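You operate a simulated robot arm through the tools that you are given. There is no shell and no other tool. Be economical: measure what you need, move in short steps, check, and stop when the job is done.

You run a simulated robot arm. Do the job below in one go: nothing can be reset, and whatever is moved stays where it is left.

TASK
Switch off, then tighten the long chain until the round gauge shows 4.
Fine: green lever to FREE to turn the orange knob, back to HOLD after. Where these are worked on the way, their far stop is far enough and under half their travel is too little: green lever.

It is judged by the outcome, as a careful person would: the job done as asked, and still so three seconds after it is handed in. It fails if anything else is knocked over, pushed out of place, dropped, spilled or broken.

THE ROBOT
A 6-joint arm with a two-finger parallel gripper on a trunk, on a base that drives. Base frame: it is fixed to the floor where the robot stands at the start and does not move with it; the origin is under the middle of the robot, x ahead of it, y to its left, z up. Readings come in cm, degrees, newtons and seconds.
With the tool pointing down near the work surface it reaches from about 30 to 70 cm from the robot's upright axis, wherever it stands. Its first joint turns from -166.0 to 166.0 degrees. Places, roughly: black lever [-280, -170, 60]; black-topped brass cap [-50, -60, 70]; blue knob [-250, -210, 80]; blue lever [-270, -210, 70]; blue-topped brass cap [-60, -60, 80]; gear case [-230, -250, 50]; green lever [-70, -40, 100]; green-topped brass cap [-70, -80, 20]; main switch [50, 0, 90]; orange knob [-60, -40, 110]; red hand wheel [-270, -190, 80]; red knob [-240, -220, 80]; red lever [-260, -240, 70]; red-topped brass cap [-70, -40, 70]; round gauge [-70, -40, 120]; white knob [-60, -40, 50]. Payload 4.1 kg.
The tool frame sits at the grasp point between the pads (the TCP): z along the fingers, y along the line on which they close. The tips reach 2.3 cm beyond it. The gripper opens to 9.4 cm. The fingers are 3.8 cm wide and 1 cm thick; the gripper's body (5.4 by 9.6 cm) begins 3.9 cm behind the TCP.
Orientation is that of the tool frame in the base frame, as a unit quaternion [x, y, z, w]. With the fingers straight down and closing along the base's y, the tool's x points along the base's -x, its y along +y and its z along -z.

THE INTERFACE
- The arm moves only by the tool send_rows. Its argument "deltas" is a list of rows, each a list of 7 numbers: the shift along the tool's x, y, z in cm, then the turn, a rotation vector about the tool's x, y, z in degrees, then the opening in per cent of the stroke, from 0 (shut) to 100 (fully open). In form: [[x, y, z, rx, ry, rz, gripper], ...]. A call has 1 to 20 rows; each row shifts and turns the commanded pose from where the row before left it, along the tool's axes as they then stand. Rows are played at 5 a second. More than 5 cm and 8.6 degrees between two rows, or a gripper value outside its range, and nothing of the call is played. Where a pose cannot be reached the arm comes as near as it can. A force on the tool above 90 N (or 10 N above the force at the start of the call, whichever is more), or a blocked arm, ends the call early, and 0.2 s more pass. The fingers move at their own pace (about 4.5 cm/s each) and stop on an object; they squeeze with about 32 N. The grip force told is the motor's: it shows also when the fingers shut on nothing. Time passes only in rows, and 0.2 s behind the last, so rows that do not move let the fingers close. It gives the time, the measured TCP pose, the force on the tool (base axes), the opening and the grip force at its end, in the units of the frame above (readings bear some noise), with the torque about the TCP (base axes, N m) and any sound that the robot's microphone picked up.
- Cameras (640 x 400 px; columns grow to the right, rows downward): "scene" is now at [-5.79, 8.78, 140.32]; the picture's right is [-1.00, -0.04, -0.00], its down [-0.03, 0.76, -0.65] and it looks along [0.03, -0.65, -0.76] (base axes); focal length 214 px, centre (320, 200). "wrist" rides on the gripper at [8.6, 1.6, -7.5] in the tool frame; the picture's right is [-0.18, 0.98, 0.00], its down [-0.58, -0.11, -0.81] and it looks along [-0.79, -0.15, 0.59] (tool axes); focal length 243 px, centre (320, 200). There is no depth. A picture from a camera that has moved, and an enlarged one, comes with that camera's place and axes in the base frame and with its lens.
- get_image(camera): a new picture of that camera. The clock stands still meanwhile.
- lift_body(by): slides the trunk up (or, below 0, down) by that many cm; the arm and the scene camera ride with it, the base frame stays. It gives what a move gives, with no picture.
- steer(legs): drives the robot by 1 to 6 legs, each [ahead, turn to the left] in cm and degrees, along the robot's own axes; the way and the turn of a leg run together, so that a leg with both is an arc; at most 150 cm and 180 degrees a leg. The arm and the cameras ride along, it lands a little off, and it stops where it bumps. It gives what a move gives.
- pan_tilt(pan, tilt): turns the head with the scene camera to pan (to the left, within 155 degrees either way) and tilt (down, from -29 to 69), counted from straight ahead of the robot. It gives what a move gives.
- zoom(camera, box): a new picture of the part [left, top, right, bottom] of that camera's present view, enlarged. The clock stands still meanwhile.
- sign_off(): hands the job in; it is judged then, once.

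Work in short steps. Places have to be worked out from the pictures, the camera data and where the tool is seen: move nearer, look again, correct. Check each grasp and each placing, and mend what went wrong. You have 120 turns and 90 pictures in all, those below and enlarged ones among them. Open the gripper and draw the arm clear of the work before you hand the job in, unless the task says otherwise; then end with one line.

The tools are called after ">>>" by a JSON object that holds its "fn" and its "kwargs". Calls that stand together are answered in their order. send_rows: Moves the arm, as the interface text tells. Its arguments: {"type":"object","properties":{"deltas":{"type":"array","items":{"type":"array","items":{"type":"number"}}}},"required":["deltas"]} The other tools are called the same way: lift_body (by) slides the trunk up or down; steer (legs) drives the base; pan_tilt (pan, tilt) turns the head that bears the scene camera; get_image (camera) takes a picture; zoom (camera, box) takes an enlarged picture of a part of a camera's view; sign_off () hands the job in.

At the start:

```text
time: 0.0
position: [-32.09, -17.34, 119.2]
ee_rot: [0.0, 1.0, 0.001, 0.0]
contact_force: [-0.3, -0.5, 0.2]
moment: [-0.01, -0.02, -0.03]
gripper_width: 9.42
gripper_force: 0.0
trunk travel left (down, up): [-37.5, 21.5]
robot x, y, heading: [-0.1, -0.15, -0.1]
head pan, tilt: [-87.5, 49.8]
```

scene: 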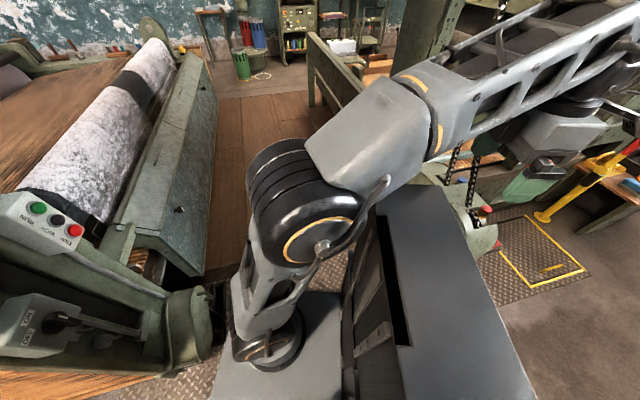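
wrist: 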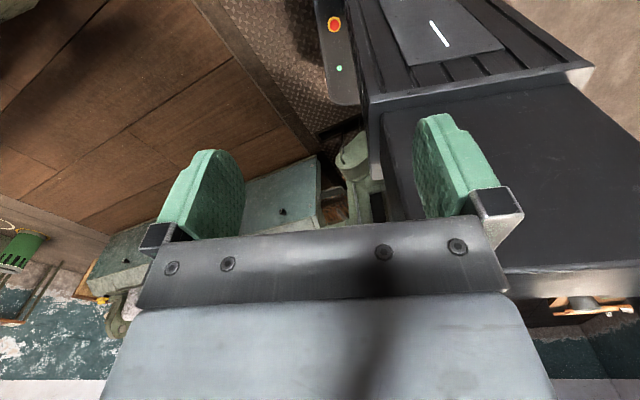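

The scene view faces right of the robot. I'll first look ahead to the main switch.

>>> {"fn": "pan_tilt", "kwargs": {"pan": 0, "tilt": 45}}

>>> {"fn": "get_image", "kwargs": {"camera": "scene"}}

>>> {"fn": "pan_tilt", "kwargs": {"pan": -150, "tilt": 25}}

>>> {"fn": "get_image", "kwargs": {"camera": "scene"}}

```text
time: 1.6
position: [-32.13, -17.25, 119.26]
ee_rot: [0.0, 1.0, 0.0, 0.0]
contact_force: [-0.2, 0.5, -0.1]
moment: [0.0, 0.0, 0.02]
gripper_width: 9.41
gripper_force: 0.0
trunk travel left (down, up): [-37.5, 21.5]
robot x, y, heading: [0.1, -0.09, 0.0]
head pan, tilt: [0.0, 45.0]
```

```text
87 pictures are left
camera scene: at [2.01, 16.49, 140.98], right [0.0, -1.0, 0.0], down [-0.71, 0.0, -0.71], along [0.71, 0.0, -0.71], focal length 214 px, centre (320, 200)
```

scene: 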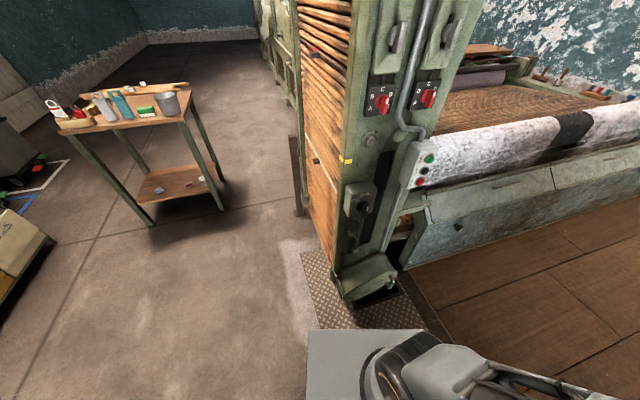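

```text
time: 4.0
position: [-32.05, -17.1, 119.29]
ee_rot: [-0.001, 1.0, 0.0, 0.0]
contact_force: [0.7, 0.1, 0.7]
moment: [0.01, -0.01, -0.02]
gripper_width: 9.4
gripper_force: 0.0
trunk travel left (down, up): [-37.5, 21.5]
robot x, y, heading: [0.31, 0.0, -0.0]
head pan, tilt: [-150.0, 25.0]
```

```text
86 pictures are left
camera scene: at [-14.1, 11.88, 144.03], right [-0.5, 0.87, 0.0], down [0.37, 0.21, -0.91], along [-0.78, -0.45, -0.42], focal length 214 px, centre (320, 200)
```

scene: 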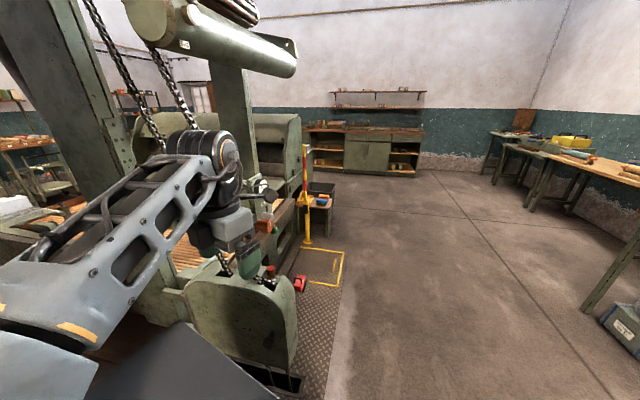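

I see the pillar with a rotary switch and a button box; I'll zoom in on it.

>>> {"fn": "pan_tilt", "kwargs": {"pan": -20, "tilt": 40}}

>>> {"fn": "zoom", "kwargs": {"camera": "scene", "box": [220, 60, 400, 260]}}

>>> {"fn": "get_image", "kwargs": {"camera": "scene"}}

```text
time: 6.1
position: [-32.09, -17.16, 119.07]
ee_rot: [0.001, 1.0, 0.0, 0.0]
contact_force: [0.1, 0.5, -0.2]
moment: [0.04, -0.01, 0.02]
gripper_width: 9.41
gripper_force: 0.1
trunk travel left (down, up): [-37.5, 21.5]
robot x, y, heading: [0.16, 0.2, -0.1]
head pan, tilt: [-20.0, 40.0]
```

```text
2.00 times, centred on (310, 160) of scene
camera zoom: at [1.86, 13.58, 141.7], right [-0.34, -0.94, 0.0], down [-0.6, 0.22, -0.77], along [0.72, -0.26, -0.64], focal length 429 px, centre (340, 280)
```

zoom: 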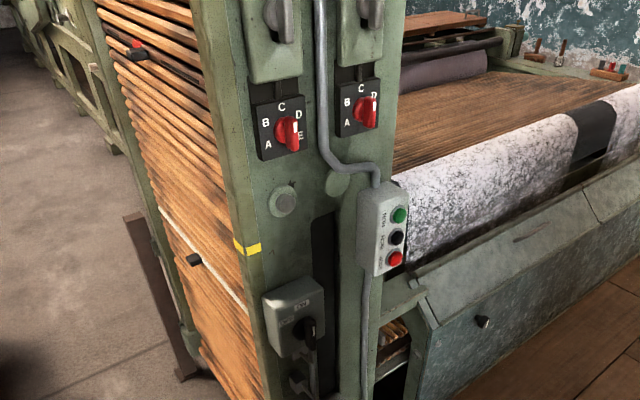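

```text
84 pictures are left
camera scene: at [1.86, 13.58, 141.7], right [-0.34, -0.94, 0.0], down [-0.6, 0.22, -0.77], along [0.72, -0.26, -0.64], focal length 214 px, centre (320, 200)
```

scene: 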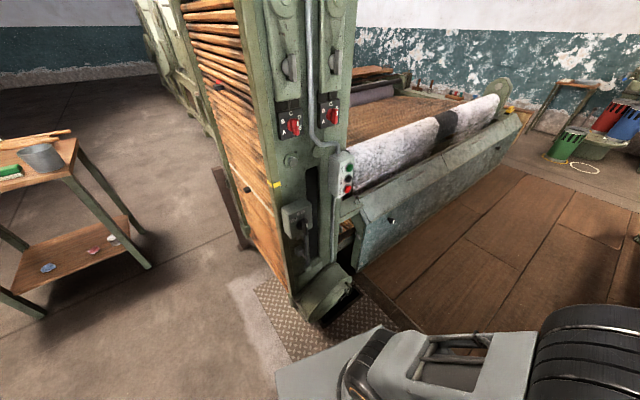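

The grey box with the black handle matches the main switch spot (~[50,1,90]). Zooming further on its lettering.

>>> {"fn": "zoom", "kwargs": {"camera": "scene", "box": [270, 190, 350, 240]}}

```text
8.00 times, centred on (310, 215) of scene
camera zoom: at [1.86, 13.58, 141.7], right [-0.34, -0.94, 0.0], down [-0.6, 0.22, -0.77], along [0.72, -0.26, -0.64], focal length 1716 px, centre (400, 80)
```

zoom: 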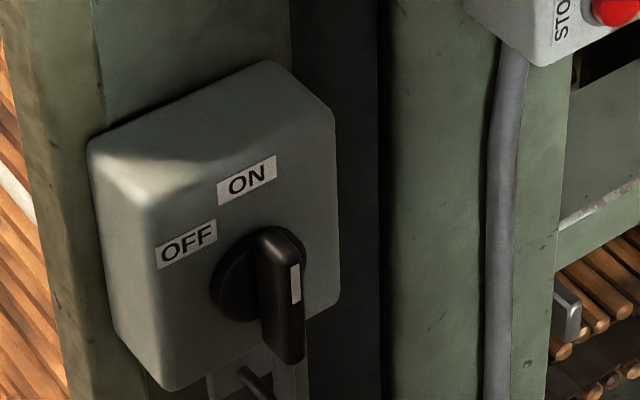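

The handle stands at ON; it must turn counter‑clockwise to OFF. I'll swing the arm around via the robot's right side in an arc at constant height, part way first.

>>> {"fn": "send_rows", "kwargs": {"deltas": [[-2.5, -4.05, 0, 0, 0, -7.6, 100], [-2.5, -4.05, 0, 0, 0, -7.6, 100], [-2.5, -4.05, 0, 0, 0, -7.6, 100], [-2.5, -4.05, 0, 0, 0, -7.6, 100], [-2.5, -4.05, 0, 0, 0, -7.6, 100], [-2.5, -4.05, 0, 0, 0, -7.6, 100], [-2.5, -4.05, 0, 0, 0, -7.6, 100], [-2.5, -4.05, 0, 0, 0, -7.6, 100], [-2.5, -4.05, 0, 0, 0, -7.6, 100], [-2.5, -4.05, 0, 0, 0, -7.6, 100], [-2.5, -4.05, 0, 0, 0, -7.6, 100], [-2.5, -4.05, 0, 0, 0, -7.6, 100]]}}

>>> {"fn": "get_image", "kwargs": {"camera": "scene"}}

```text
time: 8.7
position: [17.07, -31.59, 118.99]
ee_rot: [0.715, -0.699, 0.0, 0.0]
contact_force: [-0.1, -0.1, 0.1]
moment: [0.0, 0.01, -0.02]
gripper_width: 9.4
gripper_force: 0.1
trunk travel left (down, up): [-37.5, 21.5]
robot x, y, heading: [-0.16, 0.19, 0.1]
head pan, tilt: [-20.0, 40.0]
```

```text
82 pictures are left
camera scene: at [1.87, 13.59, 141.7], right [-0.34, -0.94, 0.0], down [-0.6, 0.22, -0.77], along [0.72, -0.26, -0.64], focal length 214 px, centre (320, 200)
```

scene: 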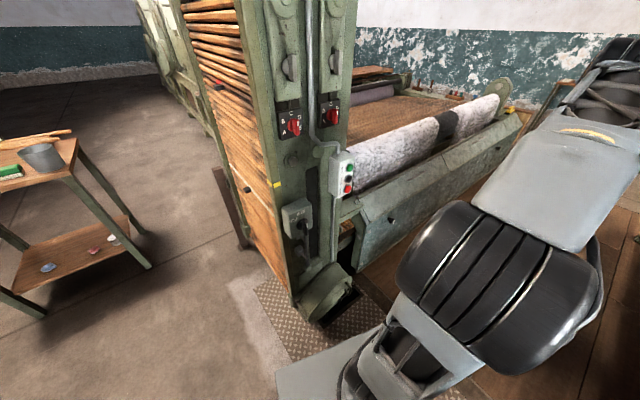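

The arm swung clear. The switch needs a horizontal approach, so I back the base 20 cm for room (floor behind looked free).

>>> {"fn": "steer", "kwargs": {"legs": [[-20, 0]]}}

```text
time: 10.3
position: [-2.57, -31.71, 119.07]
ee_rot: [0.717, -0.697, 0.0, 0.001]
contact_force: [0.7, -0.2, -0.2]
moment: [0.01, 0.03, -0.02]
gripper_width: 9.4
gripper_force: 0.1
trunk travel left (down, up): [-37.5, 21.5]
robot x, y, heading: [-19.9, 0.03, 0.3]
head pan, tilt: [-20.0, 40.0]
```

Continue the swing to straight ahead.

>>> {"fn": "send_rows", "kwargs": {"deltas": [[-2.5, -4.05, 0, 0, 0, -7.6, 100], [-2.5, -4.05, 0, 0, 0, -7.6, 100], [-2.5, -4.05, 0, 0, 0, -7.6, 100], [-2.5, -4.05, 0, 0, 0, -7.6, 100], [-2.5, -4.05, 0, 0, 0, -7.6, 100], [-2.5, -4.05, 0, 0, 0, -7.6, 100], [-2.5, -4.05, 0, 0, 0, -7.6, 100], [-2.5, -4.05, 0, 0, 0, -7.6, 100], [0, 0, 0, 0, 0, -7.6, 100], [0, 0, 0, 0, 0, -7.6, 100], [0, 0, 0, 0, 0, -7.6, 100], [0, 0, 0, 0, 0, -7.6, 100]]}}

```text
time: 12.9
position: [15.17, 5.17, 119.07]
ee_rot: [1.0, 0.022, 0.0, 0.0]
contact_force: [0.1, -0.8, -0.1]
moment: [0.01, -0.03, -0.01]
gripper_width: 9.4
gripper_force: 0.0
out of reach, approached as far as the arm can: row 11, 12
trunk travel left (down, up): [-37.5, 21.5]
robot x, y, heading: [-19.92, 0.05, 0.5]
head pan, tilt: [-20.0, 40.0]
```

Now pitch the tool up to horizontal (z along +x, camera on top) while moving forward slightly.

>>> {"fn": "send_rows", "kwargs": {"deltas": [[1.6, 0.3, 0, 0, 8.18, 0, 100], [1.58, 0.3, 0.23, 0, 8.18, 0, 100], [1.53, 0.3, 0.45, 0, 8.18, 0, 100], [1.46, 0.3, 0.66, 0, 8.18, 0, 100], [1.35, 0.3, 0.86, 0, 8.18, 0, 100], [1.21, 0.3, 1.05, 0, 8.18, 0, 100], [1.05, 0.3, 1.21, 0, 8.18, 0, 100], [0.86, 0.3, 1.35, 0, 8.18, 0, 100], [0.67, 0.3, 1.45, 0, 8.18, 0, 100], [0.45, 0.3, 1.53, 0, 8.18, 0, 100], [0.23, 0.3, 1.58, 0, 8.18, 0, 100]]}}

>>> {"fn": "get_image", "kwargs": {"camera": "wrist"}}

>>> {"fn": "get_image", "kwargs": {"camera": "scene"}}

```text
time: 15.3
position: [30.94, 1.91, 118.48]
ee_rot: [0.77, -0.005, 0.638, 0.008]
contact_force: [0.0, 0.2, 0.9]
moment: [-0.05, 0.02, 0.01]
gripper_width: 9.41
gripper_force: 0.2
out of reach, approached as far as the arm can: row 1, 10, 11
trunk travel left (down, up): [-37.5, 21.5]
robot x, y, heading: [-19.92, -0.33, 0.1]
head pan, tilt: [-20.0, 40.0]
```

```text
81 pictures are left
camera wrist: at [25.04, 0.59, 128.53], right [-0.05, -0.98, -0.18], down [-0.9, 0.12, -0.42], along [0.44, 0.14, -0.89], focal length 243 px, centre (320, 200)
```

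wrist: 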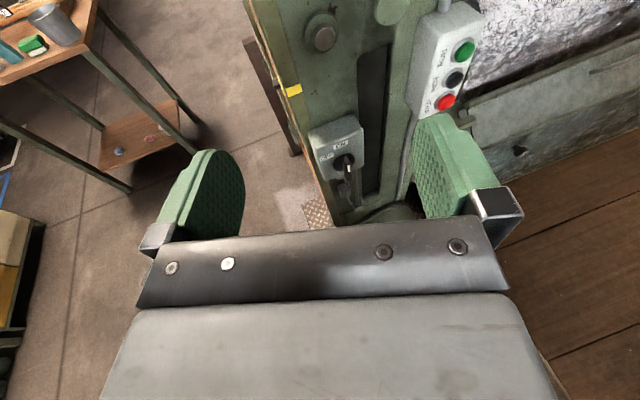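

```text
80 pictures are left
camera scene: at [-18.02, 13.55, 141.7], right [-0.34, -0.94, 0.0], down [-0.6, 0.22, -0.77], along [0.72, -0.26, -0.64], focal length 214 px, centre (320, 200)
```

scene: 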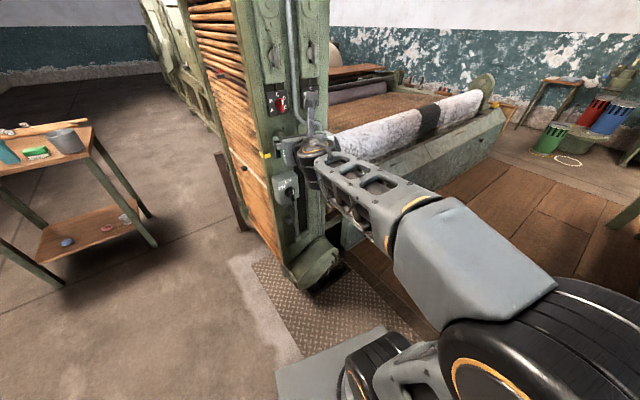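

Lower the arm toward switch height (−x tool is down); the full pitch should be reached lower.

>>> {"fn": "send_rows", "kwargs": {"deltas": [[-4, 0, 0, 0, 0, 0, 100], [-4, 0, 0, 0, 0, 0, 100], [-4, 0, 0, 0, 0, 0, 100], [-4, 0, 0, 0, 0, 0, 100]]}}

>>> {"fn": "get_image", "kwargs": {"camera": "wrist"}}

```text
time: 16.3
position: [27.92, 2.5, 103.14]
ee_rot: [0.769, -0.005, 0.639, 0.013]
contact_force: [-0.6, -0.8, 0.3]
moment: [0.02, 0.06, 0.0]
gripper_width: 9.38
gripper_force: 0.0
out of reach, approached as far as the arm can: row 4
trunk travel left (down, up): [-37.5, 21.5]
robot x, y, heading: [-20.07, 0.06, 0.2]
head pan, tilt: [-20.0, 40.0]
```

```text
79 pictures are left
camera wrist: at [21.93, 1.22, 113.11], right [-0.06, -0.98, -0.17], down [-0.9, 0.12, -0.42], along [0.44, 0.13, -0.89], focal length 243 px, centre (320, 200)
```

wrist: 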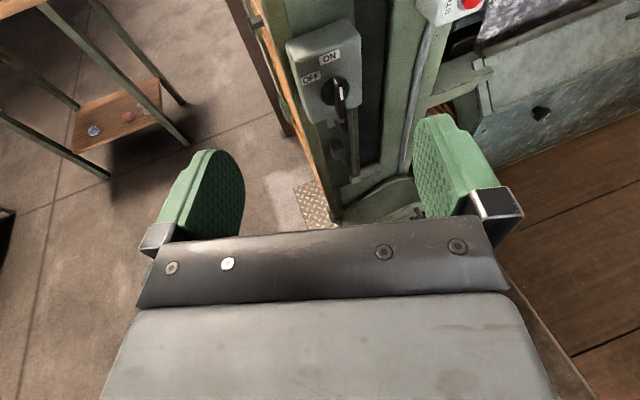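

Triangulated knob: about (52.7, 2, 87). Lower the trunk 13 cm rather than folding the arm.

>>> {"fn": "lift_body", "kwargs": {"by": -13}}

>>> {"fn": "send_rows", "kwargs": {"deltas": [[0.5, 0, 3, 0, 2.5, 0, 100], [0.5, 0, 3, 0, 3, 0, 100], [0.3, 0, 2, 0, 3, 0, 100], [0, 0, 1, 0, 2, 0, 100]]}}

>>> {"fn": "get_image", "kwargs": {"camera": "wrist"}}

```text
time: 17.9
position: [27.87, 2.52, 90.17]
ee_rot: [0.77, -0.004, 0.638, 0.013]
contact_force: [-0.2, 0.7, 0.5]
moment: [0.02, -0.01, 0.0]
gripper_width: 9.4
gripper_force: 0.1
trunk travel left (down, up): [-24.5, 34.5]
robot x, y, heading: [-19.71, -0.13, 0.3]
head pan, tilt: [-20.0, 40.0]
```

```text
time: 18.9
position: [36.65, 5.1, 90.75]
ee_rot: [0.708, -0.006, 0.706, 0.016]
contact_force: [-0.4, 0.3, -0.9]
moment: [0.0, 0.01, 0.0]
gripper_width: 9.38
gripper_force: 0.0
out of reach, approached as far as the arm can: row 1, 2, 3, 4
trunk travel left (down, up): [-24.5, 34.5]
robot x, y, heading: [-19.52, -0.32, 0.0]
head pan, tilt: [-20.0, 40.0]
```

```text
78 pictures are left
camera wrist: at [28.94, 3.93, 99.54], right [-0.03, -0.98, -0.17], down [-0.8, 0.12, -0.58], along [0.59, 0.12, -0.8], focal length 243 px, centre (320, 200)
```

wrist: 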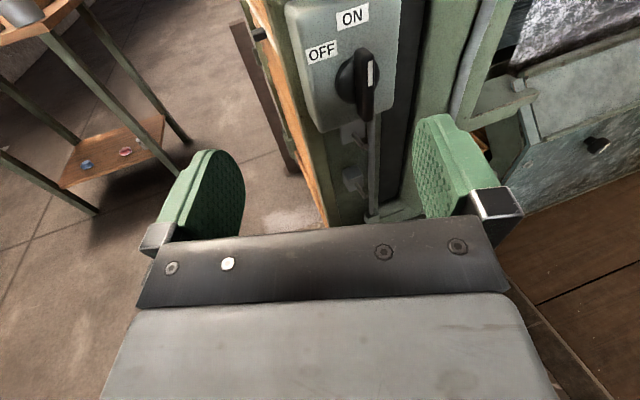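

Orientation is now horizontal. Bar is ~6 cm long centred near (50, 1.3, 87). Align laterally and in height, approach to x≈42.

>>> {"fn": "send_rows", "kwargs": {"deltas": [[-1.2, 1.2, 1, 0, 0, 0, 100], [-1.3, 1.3, 2, 0, 0, 0, 100], [-1.25, 1.3, 2.5, 0, 0, 0, 100]]}}

>>> {"fn": "get_image", "kwargs": {"camera": "wrist"}}

```text
time: 19.6
position: [41.78, 5.95, 88.19]
ee_rot: [0.708, -0.008, 0.706, 0.017]
contact_force: [0.2, 0.0, 0.7]
moment: [0.0, 0.02, 0.0]
gripper_width: 9.39
gripper_force: 0.1
out of reach, approached as far as the arm can: row 1, 2, 3
trunk travel left (down, up): [-24.5, 34.5]
robot x, y, heading: [-19.82, 0.01, 0.6]
head pan, tilt: [-20.0, 40.0]
```

```text
77 pictures are left
camera wrist: at [34.19, 4.74, 96.95], right [-0.04, -0.98, -0.17], down [-0.8, 0.13, -0.58], along [0.59, 0.12, -0.8], focal length 243 px, centre (320, 200)
```

wrist: 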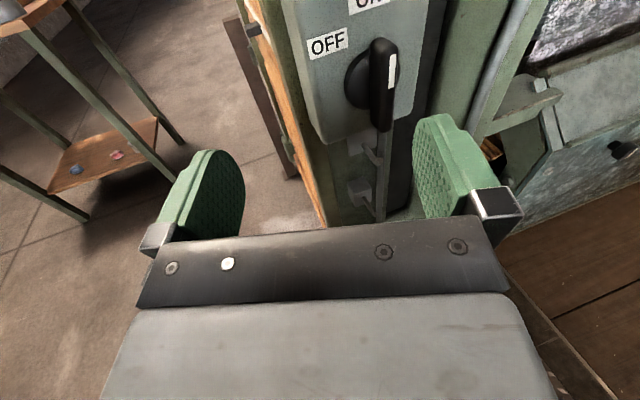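

Lateral motion is being limited by the arm. I test whether the roll (needed for twisting) has margin and whether a slight yaw frees it.

>>> {"fn": "send_rows", "kwargs": {"deltas": [[0, 0, 0, 0, 0, -8, 100], [0, 0, 0, 0, 0, -8, 100]]}}

>>> {"fn": "send_rows", "kwargs": {"deltas": [[0, 0, 0, 0, 0, 8, 100], [0, 0, 0, 0, 0, 8, 100], [0, 0.5, 0, 4, 0, 0, 100], [0, 0.5, 0, 4, 0, 0, 100]]}}

```text
time: 20.2
position: [41.74, 6.17, 88.31]
ee_rot: [0.702, 0.092, 0.696, 0.116]
contact_force: [-1.0, -0.1, 0.3]
moment: [-0.01, -0.01, -0.03]
gripper_width: 9.4
gripper_force: 0.1
trunk travel left (down, up): [-24.5, 34.5]
robot x, y, heading: [-19.96, -0.31, 0.2]
head pan, tilt: [-20.0, 40.0]
```

```text
time: 21.2
position: [41.62, 6.05, 88.2]
ee_rot: [0.708, -0.006, 0.706, 0.014]
contact_force: [-0.2, -0.4, -0.4]
moment: [0.01, 0.01, -0.04]
gripper_width: 9.4
gripper_force: 0.0
out of reach, approached as far as the arm can: row 1, 3, 4
trunk travel left (down, up): [-24.5, 34.5]
robot x, y, heading: [-19.6, -0.07, 0.4]
head pan, tilt: [-20.0, 40.0]
```

Roll is free; yaw must go the other way (right). Try yaw −8° with the lateral shift.

>>> {"fn": "send_rows", "kwargs": {"deltas": [[0, 0, 0, -4, 0, 0, 100], [0, 1.3, 0, -4, 0, 0, 100], [-0.4, 1.3, 0, 0, 0, 0, 100], [-0.4, 1.0, 0, 0, 0, 0, 100]]}}

>>> {"fn": "get_image", "kwargs": {"camera": "wrist"}}

```text
time: 22.2
position: [41.2, 2.55, 87.63]
ee_rot: [0.705, -0.055, 0.704, 0.065]
contact_force: [-0.3, 0.8, -0.2]
moment: [-0.01, 0.01, -0.03]
gripper_width: 9.42
gripper_force: 0.0
trunk travel left (down, up): [-24.5, 34.5]
robot x, y, heading: [-20.01, 0.05, 0.3]
head pan, tilt: [-20.0, 40.0]
```

```text
76 pictures are left
camera wrist: at [33.45, 2.43, 96.35], right [-0.17, -0.97, -0.17], down [-0.78, 0.24, -0.58], along [0.6, 0.03, -0.8], focal length 243 px, centre (320, 200)
```

wrist: 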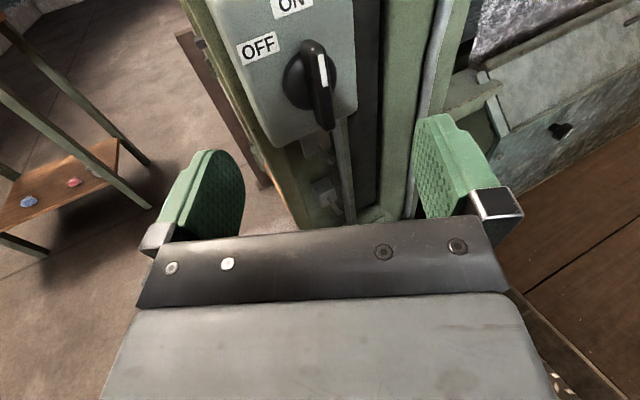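

Yaw −10° works, and the tool axis now points right at the bar (~y 1, z 86.7). Advance 6 cm along the tool.

>>> {"fn": "send_rows", "kwargs": {"deltas": [[-0.4, 0, 3, 0, 0, 0, 100], [-0.4, 0, 3, 0, 0, 0, 100]]}}

>>> {"fn": "get_image", "kwargs": {"camera": "wrist"}}

>>> {"fn": "get_image", "kwargs": {"camera": "scene"}}

```text
time: 22.9
position: [47.43, 1.53, 86.67]
ee_rot: [0.706, -0.055, 0.703, 0.067]
contact_force: [-0.3, 0.6, 0.0]
moment: [0.01, 0.05, 0.01]
gripper_width: 9.43
gripper_force: 0.1
trunk travel left (down, up): [-24.5, 34.5]
robot x, y, heading: [-19.65, 0.23, 0.3]
head pan, tilt: [-20.0, 40.0]
```

```text
75 pictures are left
camera wrist: at [39.68, 1.36, 95.51], right [-0.17, -0.97, -0.17], down [-0.78, 0.24, -0.58], along [0.6, 0.03, -0.8], focal length 243 px, centre (320, 200)
```

wrist: 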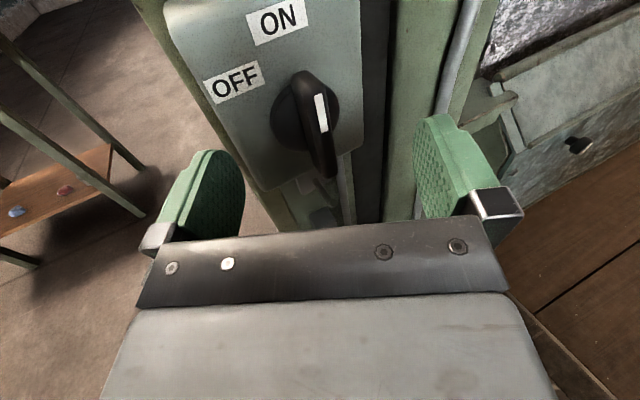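

```text
74 pictures are left
camera scene: at [-18.04, 13.55, 128.7], right [-0.34, -0.94, 0.0], down [-0.6, 0.22, -0.77], along [0.72, -0.26, -0.64], focal length 214 px, centre (320, 200)
```

scene: 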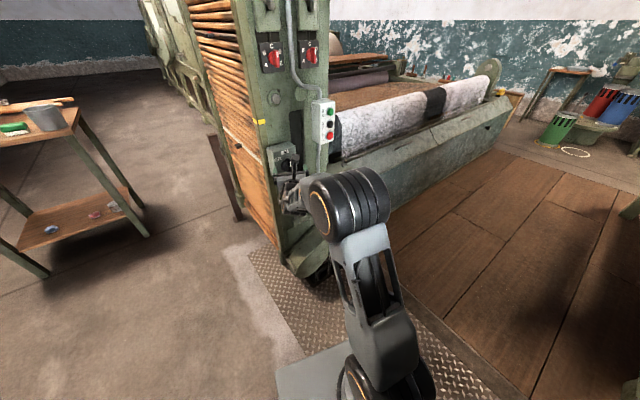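

Well aligned. Advance another 2.5 cm and view.

>>> {"fn": "send_rows", "kwargs": {"deltas": [[0, 0, 1.2, 0, 0, 0, 100], [-0.2, 0, 1.3, 0, 0, 0, 100]]}}

>>> {"fn": "get_image", "kwargs": {"camera": "wrist"}}

>>> {"fn": "zoom", "kwargs": {"camera": "scene", "box": [250, 120, 350, 220]}}

```text
time: 23.4
position: [49.81, 1.14, 86.57]
ee_rot: [0.706, -0.055, 0.703, 0.066]
contact_force: [-7.5, 0.4, 0.3]
moment: [-0.03, -0.09, 0.38]
gripper_width: 9.37
gripper_force: 0.0
trunk travel left (down, up): [-24.5, 34.5]
robot x, y, heading: [-19.75, -0.25, 0.3]
head pan, tilt: [-20.0, 40.0]
```

```text
73 pictures are left
camera wrist: at [41.94, 1.1, 95.33], right [-0.17, -0.97, -0.17], down [-0.78, 0.23, -0.58], along [0.6, 0.03, -0.8], focal length 243 px, centre (320, 200)
```

wrist: 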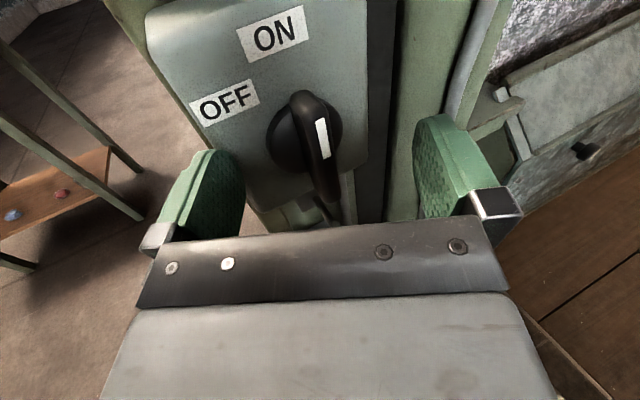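

```text
4.00 times, centred on (300, 170) of scene
camera zoom: at [-18.09, 13.56, 128.7], right [-0.34, -0.94, 0.0], down [-0.6, 0.22, -0.77], along [0.72, -0.26, -0.64], focal length 858 px, centre (400, 320)
```

zoom: 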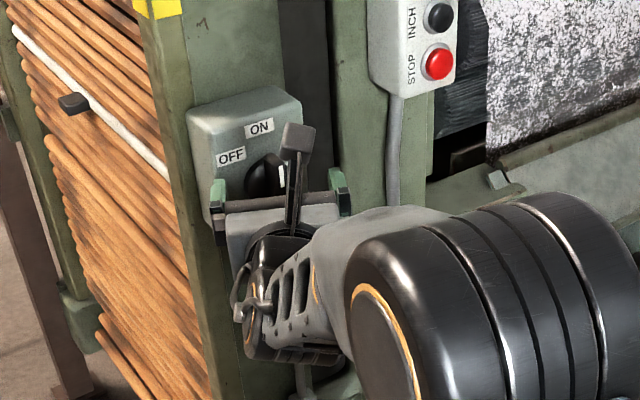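

Light contact (7.5 N): a finger tip touches the box face at x≈52. Axis is estimated at y≈1.5, z≈87.7, so I back 0.6 cm, recentre, then close gently.

>>> {"fn": "send_rows", "kwargs": {"deltas": [[0, 0, -0.6, 0, 0, 0, 100], [1.1, -0.4, 0, 0, 0, 0, 100], [0, 0, 0, 0, 0, 0, 60], [0, 0, 0, 0, 0, 0, 30], [0, 0, 0, 0, 0, 0, 0], [0, 0, 0, 0, 0, 0, 0], [0, 0, 0, 0, 0, 0, 0]]}}

>>> {"fn": "get_image", "kwargs": {"camera": "wrist"}}

```text
time: 25.1
position: [48.9, 1.34, 87.66]
ee_rot: [0.705, -0.058, 0.703, 0.066]
contact_force: [-29.7, -10.8, -0.8]
moment: [0.1, -0.46, -0.7]
gripper_width: 0.51
gripper_force: 18.5
trunk travel left (down, up): [-24.5, 34.5]
robot x, y, heading: [-19.6, -0.02, 0.2]
head pan, tilt: [-20.0, 40.0]
```

```text
71 pictures are left
camera wrist: at [41.09, 1.33, 96.47], right [-0.17, -0.97, -0.17], down [-0.78, 0.24, -0.58], along [0.6, 0.03, -0.8], focal length 243 px, centre (320, 200)
```

wrist: 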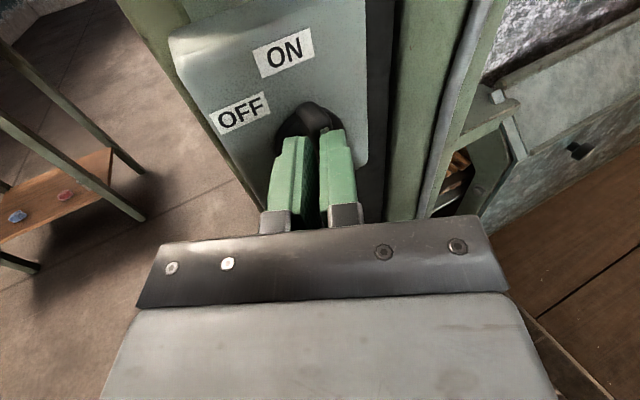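

The fingers pinched only the rounded front edge (width 0.5, pushed back). Open a little, go ~1.2 cm deeper, and close again.

>>> {"fn": "send_rows", "kwargs": {"deltas": [[0, 0, 0, 0, 0, 0, 35], [0, 0, 0, 0, 0, 0, 35], [0, 0, 0.6, 0, 0, 0, 35], [0, 0, 0.6, 0, 0, 0, 35], [0, 0, 0, 0, 0, 0, 35]]}}

>>> {"fn": "get_image", "kwargs": {"camera": "wrist"}}

```text
time: 26.2
position: [50.14, 1.65, 87.71]
ee_rot: [0.706, -0.054, 0.703, 0.064]
contact_force: [-3.7, 1.0, 0.1]
moment: [-0.02, 0.05, 0.11]
gripper_width: 3.31
gripper_force: 0.2
trunk travel left (down, up): [-24.5, 34.5]
robot x, y, heading: [-19.88, 0.35, 0.3]
head pan, tilt: [-20.0, 40.0]
```

```text
70 pictures are left
camera wrist: at [42.41, 1.39, 96.38], right [-0.17, -0.97, -0.17], down [-0.78, 0.24, -0.58], along [0.6, 0.03, -0.8], focal length 243 px, centre (320, 200)
```

wrist: 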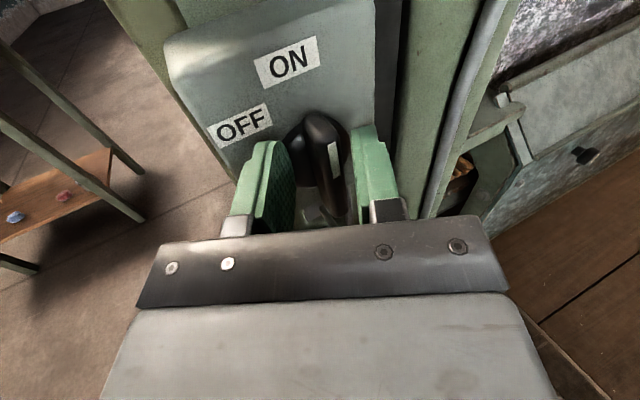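

The bar is now between the fingers. Close on it.

>>> {"fn": "send_rows", "kwargs": {"deltas": [[0, 0.2, 0, 0, 0, 0, 15], [0, 0, 0, 0, 0, 0, 0], [0, 0, 0, 0, 0, 0, 0]]}}

>>> {"fn": "get_image", "kwargs": {"camera": "wrist"}}

```text
time: 27.1
position: [50.17, 1.17, 87.69]
ee_rot: [0.706, -0.055, 0.703, 0.066]
contact_force: [-10.4, -2.3, -1.8]
moment: [0.26, -0.67, 0.37]
gripper_width: 1.91
gripper_force: 44.2
trunk travel left (down, up): [-24.5, 34.5]
robot x, y, heading: [-19.87, -0.05, 0.3]
head pan, tilt: [-20.0, 40.0]
```

```text
69 pictures are left
camera wrist: at [42.36, 1.05, 96.38], right [-0.17, -0.97, -0.17], down [-0.78, 0.24, -0.58], along [0.61, 0.03, -0.8], focal length 243 px, centre (320, 200)
```

wrist: 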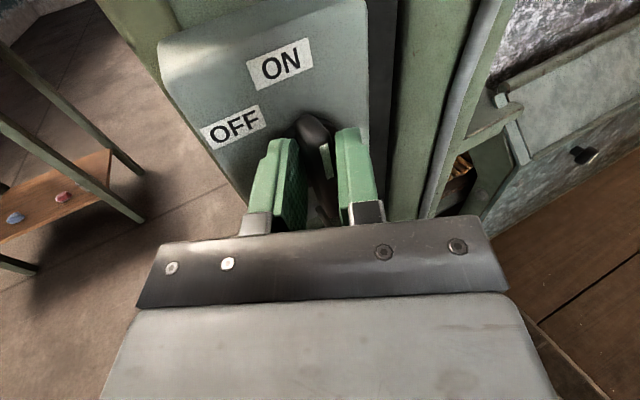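

Firm grip (1.9 cm). Twist counter‑clockwise about the knob axis by ~42°.

>>> {"fn": "send_rows", "kwargs": {"deltas": [[0, 0, 0, 0, 1.2, -6.9, 0], [0, 0, 0, 0, 1.2, -6.9, 0], [0, 0, 0, 0, 1.2, -6.9, 0], [0, 0, 0, 0, 1.2, -6.9, 0], [0, 0, 0, 0, 1.2, -6.9, 0], [0, 0, 0, 0, 1.2, -6.9, 0]]}}

>>> {"fn": "get_image", "kwargs": {"camera": "wrist"}}

```text
time: 28.4
position: [50.1, 2.14, 87.1]
ee_rot: [0.639, 0.205, 0.672, 0.314]
contact_force: [-40.0, 34.1, -27.0]
moment: [1.09, 0.06, 1.99]
gripper_width: 2.05
gripper_force: 45.2
out of reach, approached as far as the arm can: row 6
trunk travel left (down, up): [-24.5, 34.5]
robot x, y, heading: [-19.62, 0.34, 0.7]
head pan, tilt: [-20.0, 40.0]
```

```text
68 pictures are left
camera wrist: at [42.39, 7.93, 93.87], right [-0.16, -0.83, 0.53], down [-0.79, -0.22, -0.58], along [0.6, -0.51, -0.62], focal length 243 px, centre (320, 200)
```

wrist: 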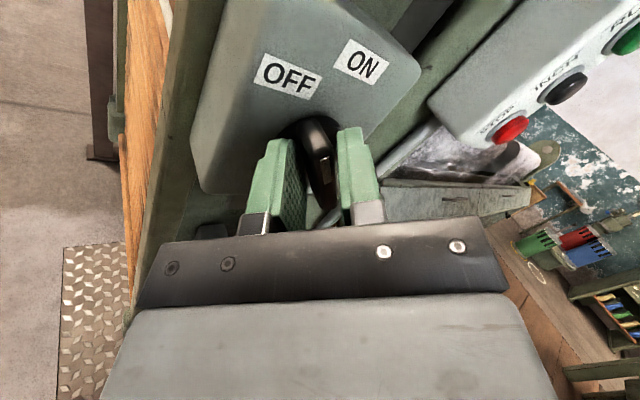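

The bar follows. Relieve side load (move −y tool, back slightly) and continue turning.

>>> {"fn": "send_rows", "kwargs": {"deltas": [[0, -0.4, -0.2, 0, 0, 0, 0], [0, -0.1, 0, 0, 0, -6, 0], [0, -0.1, 0, 0, 0, -6, 0]]}}

>>> {"fn": "get_image", "kwargs": {"camera": "wrist"}}

```text
time: 29.2
position: [50.12, 2.46, 86.96]
ee_rot: [0.613, 0.271, 0.637, 0.382]
contact_force: [-29.1, 27.7, -25.8]
moment: [0.84, 0.22, 2.01]
gripper_width: 1.99
gripper_force: 45.1
trunk travel left (down, up): [-24.5, 34.5]
robot x, y, heading: [-19.45, 0.05, 0.6]
head pan, tilt: [-20.0, 40.0]
```

```text
67 pictures are left
camera wrist: at [42.66, 9.55, 92.45], right [-0.16, -0.7, 0.69], down [-0.8, -0.31, -0.51], along [0.57, -0.64, -0.52], focal length 243 px, centre (320, 200)
```

wrist: 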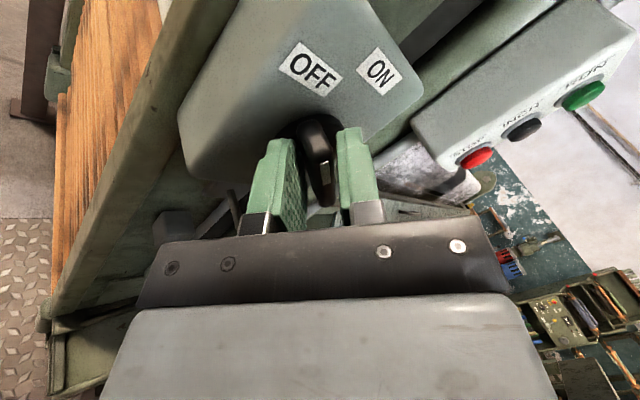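

The handle now points about at OFF. Nudge a bit further to make sure it reaches its detent.

>>> {"fn": "send_rows", "kwargs": {"deltas": [[0, -0.2, -0.1, 0, 0, -4, 0], [0, -0.1, 0, 0, 0, -4, 0]]}}

>>> {"fn": "get_image", "kwargs": {"camera": "wrist"}}

```text
time: 29.9
position: [50.02, 2.53, 86.65]
ee_rot: [0.593, 0.313, 0.608, 0.425]
contact_force: [-17.5, 26.0, -24.5]
moment: [0.64, 0.44, 1.96]
gripper_width: 1.93
gripper_force: 45.2
trunk travel left (down, up): [-24.5, 34.5]
robot x, y, heading: [-19.85, -0.03, 0.3]
head pan, tilt: [-20.0, 40.0]
```

```text
66 pictures are left
camera wrist: at [42.84, 10.45, 91.31], right [-0.16, -0.6, 0.79], down [-0.82, -0.37, -0.44], along [0.56, -0.71, -0.43], focal length 243 px, centre (320, 200)
```

wrist: 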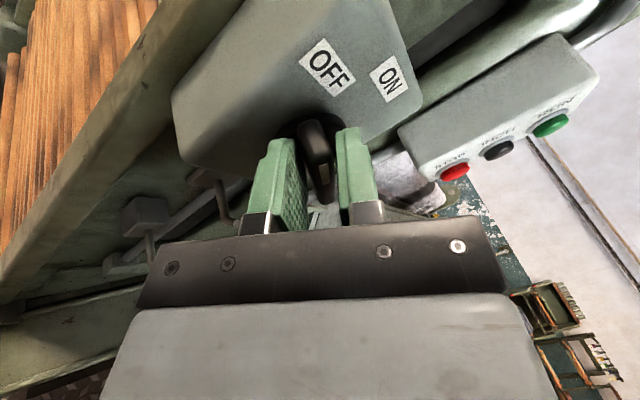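

Release and back off to see where the handle rests.

>>> {"fn": "send_rows", "kwargs": {"deltas": [[0, 0, 0, 0, 0, 0, 40], [0, 0, 0, 0, 0, 0, 60], [0, 0, -3, 0, 0, 0, 60], [0, 0, -4, 0, 0, 0, 60]]}}

>>> {"fn": "get_image", "kwargs": {"camera": "wrist"}}

>>> {"fn": "zoom", "kwargs": {"camera": "scene", "box": [250, 120, 350, 220]}}

```text
time: 30.9
position: [43.08, 3.08, 86.22]
ee_rot: [0.59, 0.308, 0.613, 0.425]
contact_force: [-0.1, -0.1, -0.7]
moment: [0.01, -0.03, 0.0]
gripper_width: 5.65
gripper_force: 0.1
trunk travel left (down, up): [-24.5, 34.5]
robot x, y, heading: [-20.22, 0.01, 0.3]
head pan, tilt: [-20.0, 40.0]
```

```text
65 pictures are left
camera wrist: at [35.84, 11.03, 90.75], right [-0.17, -0.6, 0.78], down [-0.81, -0.37, -0.46], along [0.56, -0.71, -0.43], focal length 243 px, centre (320, 200)
```

wrist: 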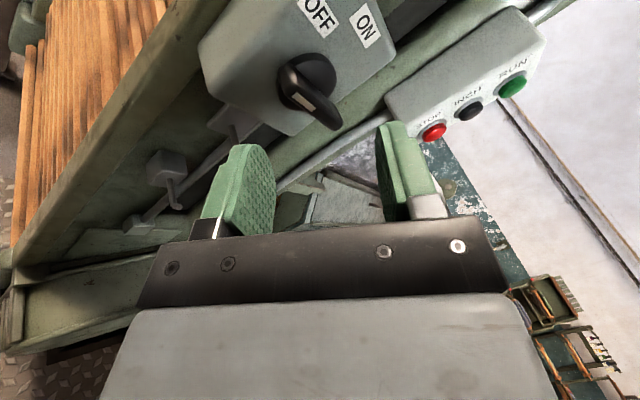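

```text
4.00 times, centred on (300, 170) of scene
camera zoom: at [-17.98, 13.59, 128.71], right [-0.34, -0.94, 0.0], down [-0.61, 0.22, -0.77], along [0.72, -0.26, -0.64], focal length 858 px, centre (400, 320)
```

zoom: 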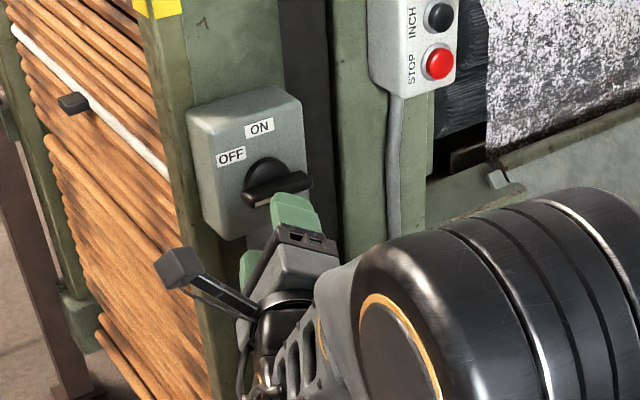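

The handle snapped over to its horizontal end stop: OFF. Now retreat, un-roll, and raise the trunk.

>>> {"fn": "send_rows", "kwargs": {"deltas": [[0, 0, -3, 0, 0, 4, 60], [0, 0, -3, 0, 0, 8, 60], [0, 0, -2, 0, 0, 8, 60], [0, 0, 0, 0, 0, 8, 60], [0, 0, 0, 0, 0, 8, 60], [0, 0, 0, 0, 0, 8, 60], [0, 0, 0, 0, 0, 8, 60], [0, 0, 0, 0, 0, 8, 60]]}}

>>> {"fn": "lift_body", "kwargs": {"by": 13}}

>>> {"fn": "pan_tilt", "kwargs": {"pan": -110, "tilt": 30}}

>>> {"fn": "get_image", "kwargs": {"camera": "scene"}}

```text
time: 32.6
position: [35.22, 4.01, 85.23]
ee_rot: [0.666, -0.028, 0.743, 0.06]
contact_force: [0.1, -0.7, 0.4]
moment: [-0.01, -0.01, -0.01]
gripper_width: 5.62
gripper_force: 0.0
trunk travel left (down, up): [-24.5, 34.5]
robot x, y, heading: [-19.78, -0.1, 0.2]
head pan, tilt: [-20.0, 40.0]
```

```text
time: 34.2
position: [35.36, 4.0, 98.22]
ee_rot: [0.666, -0.027, 0.743, 0.062]
contact_force: [-0.2, 0.4, 0.6]
moment: [-0.01, -0.02, 0.0]
gripper_width: 5.64
gripper_force: 0.1
trunk travel left (down, up): [-37.5, 21.5]
robot x, y, heading: [-19.85, -0.02, 0.0]
head pan, tilt: [-20.0, 40.0]
```

```text
time: 35.9
position: [35.26, 3.99, 98.31]
ee_rot: [0.666, -0.028, 0.743, 0.063]
contact_force: [0.5, -0.5, 0.3]
moment: [-0.02, 0.04, -0.02]
gripper_width: 5.64
gripper_force: 0.1
trunk travel left (down, up): [-37.5, 21.5]
robot x, y, heading: [-19.92, 0.11, 0.5]
head pan, tilt: [-110.0, 30.0]
```

```text
63 pictures are left
camera scene: at [-29.07, 7.95, 143.24], right [-0.94, 0.34, 0.0], down [0.17, 0.47, -0.87], along [-0.29, -0.82, -0.5], focal length 214 px, centre (320, 200)
```

scene: 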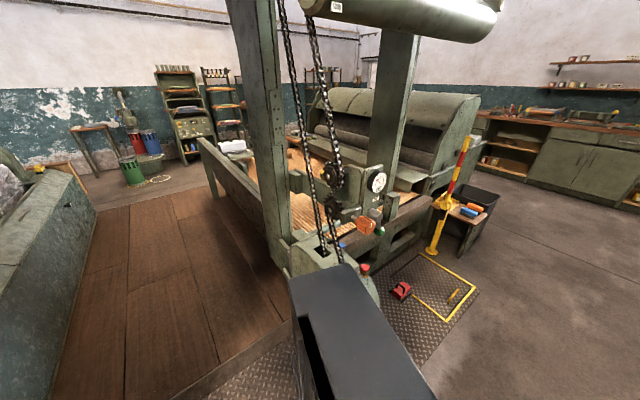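

The chain drive and gauge are visible; zoom in.

>>> {"fn": "zoom", "kwargs": {"camera": "scene", "box": [275, 140, 435, 300]}}

>>> {"fn": "zoom", "kwargs": {"camera": "scene", "box": [310, 155, 410, 245]}}

```text
2.50 times, centred on (355, 220) of scene
camera zoom: at [-29.07, 7.95, 143.24], right [-0.94, 0.34, 0.0], down [0.17, 0.47, -0.87], along [-0.29, -0.82, -0.5], focal length 536 px, centre (232, 150)
```

zoom: 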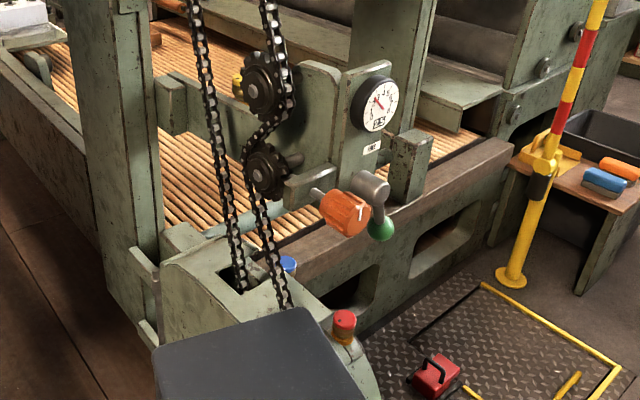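

```text
4.44 times, centred on (360, 200) of scene
camera zoom: at [-29.07, 7.95, 143.24], right [-0.94, 0.34, 0.0], down [0.17, 0.47, -0.87], along [-0.29, -0.82, -0.5], focal length 953 px, centre (142, 200)
```

zoom: 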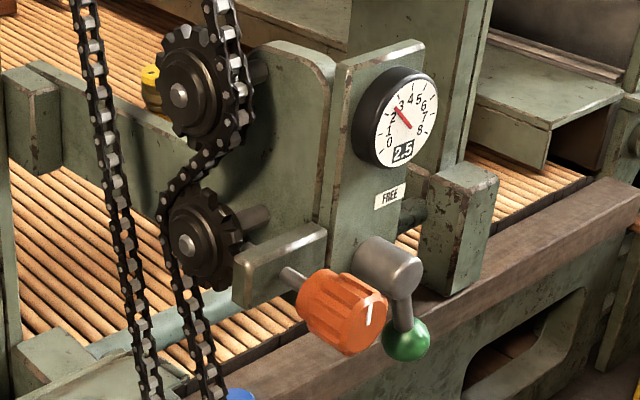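

Gauge reads 2.5; the lever hangs down with a FREE label above. The panel faces roughly +y, rotated a little toward −x. I'll drive to about (−102, 22) facing −70°, with the arm tucked a bit first.

>>> {"fn": "send_rows", "kwargs": {"deltas": [[2, 0, -3, 0, 0, 0, 60], [2, 0, -3, 0, 0, 0, 60]]}}

>>> {"fn": "steer", "kwargs": {"legs": [[0, -15], [-85, 0]]}}

>>> {"fn": "get_image", "kwargs": {"camera": "scene"}}

```text
time: 36.5
position: [29.02, 4.85, 101.78]
ee_rot: [0.666, -0.027, 0.743, 0.063]
contact_force: [0.0, -0.6, 0.1]
moment: [0.03, -0.01, -0.02]
gripper_width: 5.62
gripper_force: 0.2
trunk travel left (down, up): [-37.5, 21.5]
robot x, y, heading: [-19.82, -0.16, 0.2]
head pan, tilt: [-110.0, 30.0]
```

```text
time: 41.9
position: [-53.02, 13.59, 101.88]
ee_rot: [0.657, -0.112, 0.729, 0.157]
contact_force: [-1.0, -0.8, 0.7]
moment: [0.0, 0.01, 0.0]
gripper_width: 5.66
gripper_force: 0.0
trunk travel left (down, up): [-37.5, 21.5]
robot x, y, heading: [-101.72, 21.45, -14.6]
head pan, tilt: [-110.0, 30.0]
```

```text
60 pictures are left
camera scene: at [-108.44, 31.23, 143.24], right [-0.83, 0.56, 0.0], down [0.28, 0.41, -0.87], along [-0.49, -0.72, -0.5], focal length 214 px, centre (320, 200)
```

scene: 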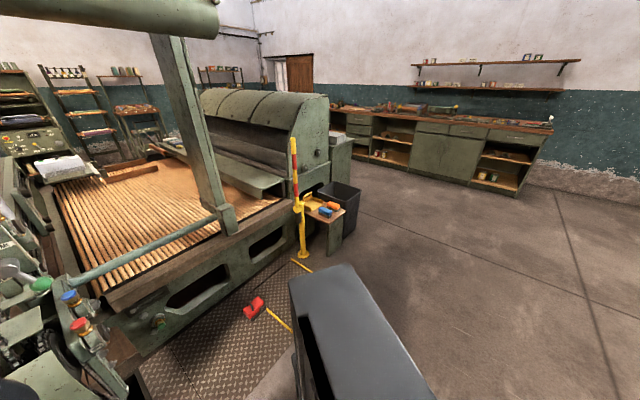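

Clear of everything. Turn right 55° to face the panel.

>>> {"fn": "steer", "kwargs": {"legs": [[0, -55]]}}

>>> {"fn": "pan_tilt", "kwargs": {"pan": 20, "tilt": 25}}

>>> {"fn": "get_image", "kwargs": {"camera": "scene"}}

>>> {"fn": "get_image", "kwargs": {"camera": "wrist"}}

```text
time: 44.7
position: [-79.36, -22.41, 101.73]
ee_rot: [0.534, -0.399, 0.578, 0.471]
contact_force: [-1.4, -0.2, -0.1]
moment: [0.02, -0.03, -0.02]
gripper_width: 5.62
gripper_force: 0.1
trunk travel left (down, up): [-37.5, 21.5]
robot x, y, heading: [-101.36, 21.37, -68.3]
head pan, tilt: [-110.0, 30.0]
```

```text
time: 46.8
position: [-79.32, -22.6, 101.68]
ee_rot: [0.534, -0.398, 0.579, 0.471]
contact_force: [-0.4, 0.8, -0.2]
moment: [0.01, 0.02, -0.03]
gripper_width: 5.63
gripper_force: 0.0
trunk travel left (down, up): [-37.5, 21.5]
robot x, y, heading: [-101.14, 21.25, -68.3]
head pan, tilt: [20.0, 25.0]
```

```text
59 pictures are left
camera scene: at [-82.26, 25.93, 144.04], right [-0.75, -0.66, 0.0], down [-0.28, 0.32, -0.91], along [0.6, -0.68, -0.42], focal length 214 px, centre (320, 200)
```

scene: 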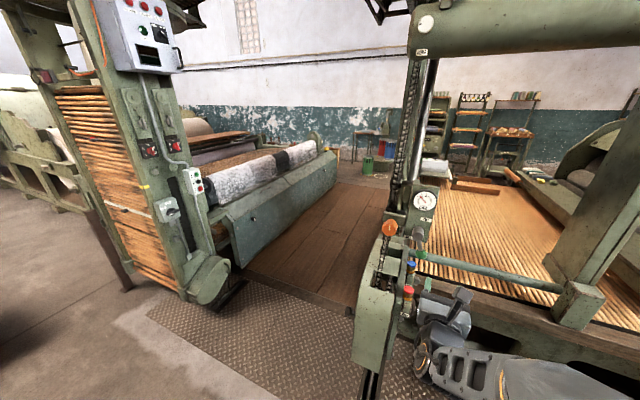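

```text
58 pictures are left
camera wrist: at [-82.75, -14.52, 109.61], right [-0.96, -0.26, -0.14], down [-0.1, 0.73, -0.67], along [0.28, -0.63, -0.73], focal length 243 px, centre (320, 200)
```

wrist: 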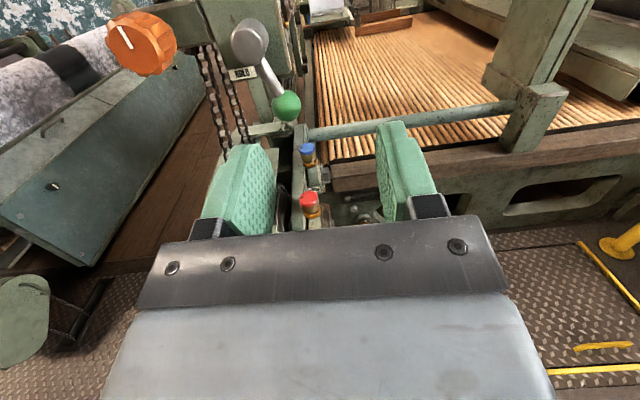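

Good view now. Zoom scene on gauge/lever.

>>> {"fn": "zoom", "kwargs": {"camera": "scene", "box": [370, 175, 450, 275]}}

>>> {"fn": "zoom", "kwargs": {"camera": "wrist", "box": [80, 0, 340, 170]}}

```text
4.00 times, centred on (410, 225) of scene
camera zoom: at [-82.26, 25.93, 144.04], right [-0.75, -0.66, 0.0], down [-0.28, 0.32, -0.91], along [0.6, -0.68, -0.42], focal length 858 px, centre (-40, 100)
```

zoom: 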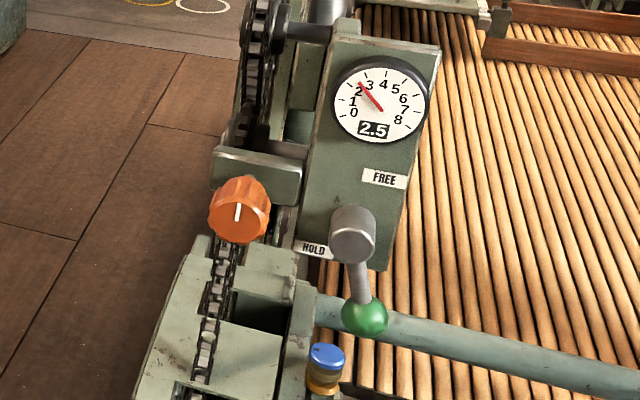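

```text
2.35 times, centred on (210, 85) of wrist
camera zoom: at [-82.75, -14.52, 109.61], right [-0.96, -0.26, -0.14], down [-0.1, 0.73, -0.67], along [0.28, -0.63, -0.73], focal length 571 px, centre (579, 471)
```

zoom: 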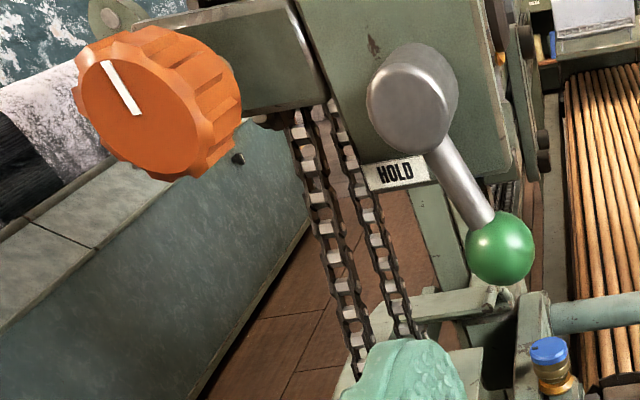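

Triangulation: ball ≈(−68.8,−42.2,95.3), hub ≈(−66.3,−41.7,102.7), knob front ≈(−59.4,−34.2,105.7), panel normal ≈(−0.33,0.945,0). Align the tool with the normal and go to a pre-grasp 8 cm in front of the ball.

>>> {"fn": "send_rows", "kwargs": {"deltas": [[0, 0, 0, 2.5, -3.2, 0, 75], [0, 0, 0, 2.7, -3.2, 0, 75], [-1.6, -0.9, 1, 0, 0, 0, 75], [-1.6, -0.9, 2, 0, 0, 0, 75], [-1.6, -0.9, 3, 0, 0, 0, 75], [-1.6, -0.8, 4, 0, 0, 0, 75], [0, 0, 3.5, 0, 0, 0, 75]]}}

>>> {"fn": "get_image", "kwargs": {"camera": "wrist"}}

>>> {"fn": "get_image", "kwargs": {"camera": "scene"}}

```text
time: 48.4
position: [-71.9, -34.09, 95.0]
ee_rot: [0.587, -0.397, 0.566, 0.422]
contact_force: [-0.1, -0.2, 1.0]
moment: [0.02, 0.02, 0.01]
gripper_width: 7.04
gripper_force: 0.0
trunk travel left (down, up): [-37.5, 21.5]
robot x, y, heading: [-101.54, 21.4, -68.3]
head pan, tilt: [20.0, 25.0]
```

```text
55 pictures are left
camera wrist: at [-75.69, -27.42, 103.83], right [-0.94, -0.32, -0.14], down [-0.19, 0.79, -0.58], along [0.3, -0.52, -0.8], focal length 243 px, centre (320, 200)
```

wrist: 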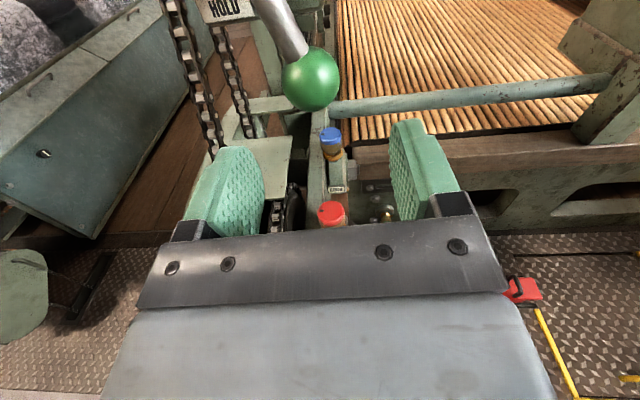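

```text
54 pictures are left
camera scene: at [-82.24, 25.92, 144.03], right [-0.75, -0.66, 0.0], down [-0.28, 0.32, -0.91], along [0.6, -0.68, -0.42], focal length 214 px, centre (320, 200)
```

scene: 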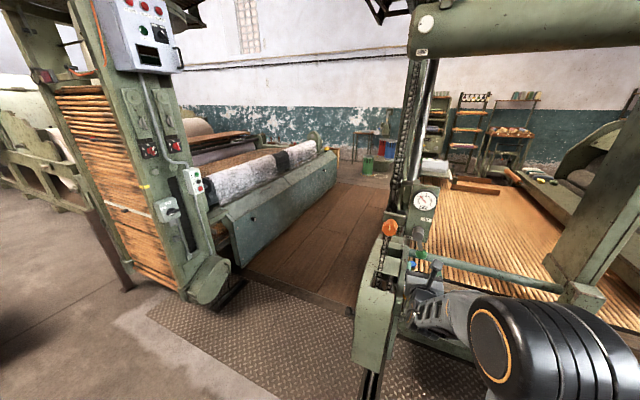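

Ball refined at (−68.9,−41.6,95.8). Advance to put it between the pads, watching force.

>>> {"fn": "send_rows", "kwargs": {"deltas": [[0.4, -0.2, 2.5, 0, 0, 0, 75], [0.4, -0.2, 2.5, 0, 0, 0, 75], [0, 0, 1.5, 0, 0, 0, 75], [0, 0, 1.0, 0, 0, 0, 75]]}}

>>> {"fn": "get_image", "kwargs": {"camera": "wrist"}}

```text
time: 49.4
position: [-69.08, -41.0, 95.69]
ee_rot: [0.586, -0.397, 0.566, 0.422]
contact_force: [0.0, 0.5, 0.7]
moment: [-0.03, 0.0, 0.02]
gripper_width: 7.06
gripper_force: 0.0
trunk travel left (down, up): [-37.5, 21.5]
robot x, y, heading: [-101.68, 21.26, -68.3]
head pan, tilt: [20.0, 25.0]
```

```text
53 pictures are left
camera wrist: at [-72.85, -34.33, 104.51], right [-0.94, -0.32, -0.14], down [-0.19, 0.79, -0.58], along [0.3, -0.52, -0.8], focal length 243 px, centre (320, 200)
```

wrist: 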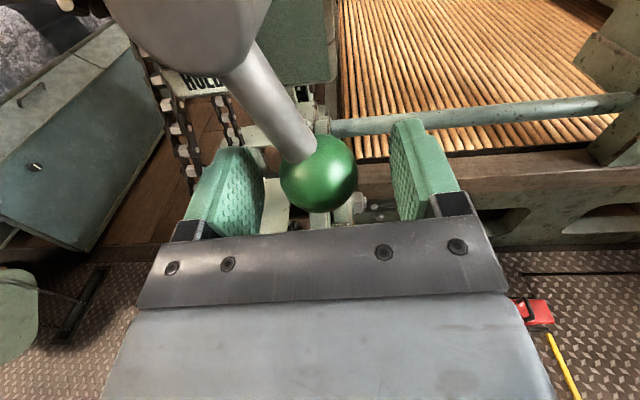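

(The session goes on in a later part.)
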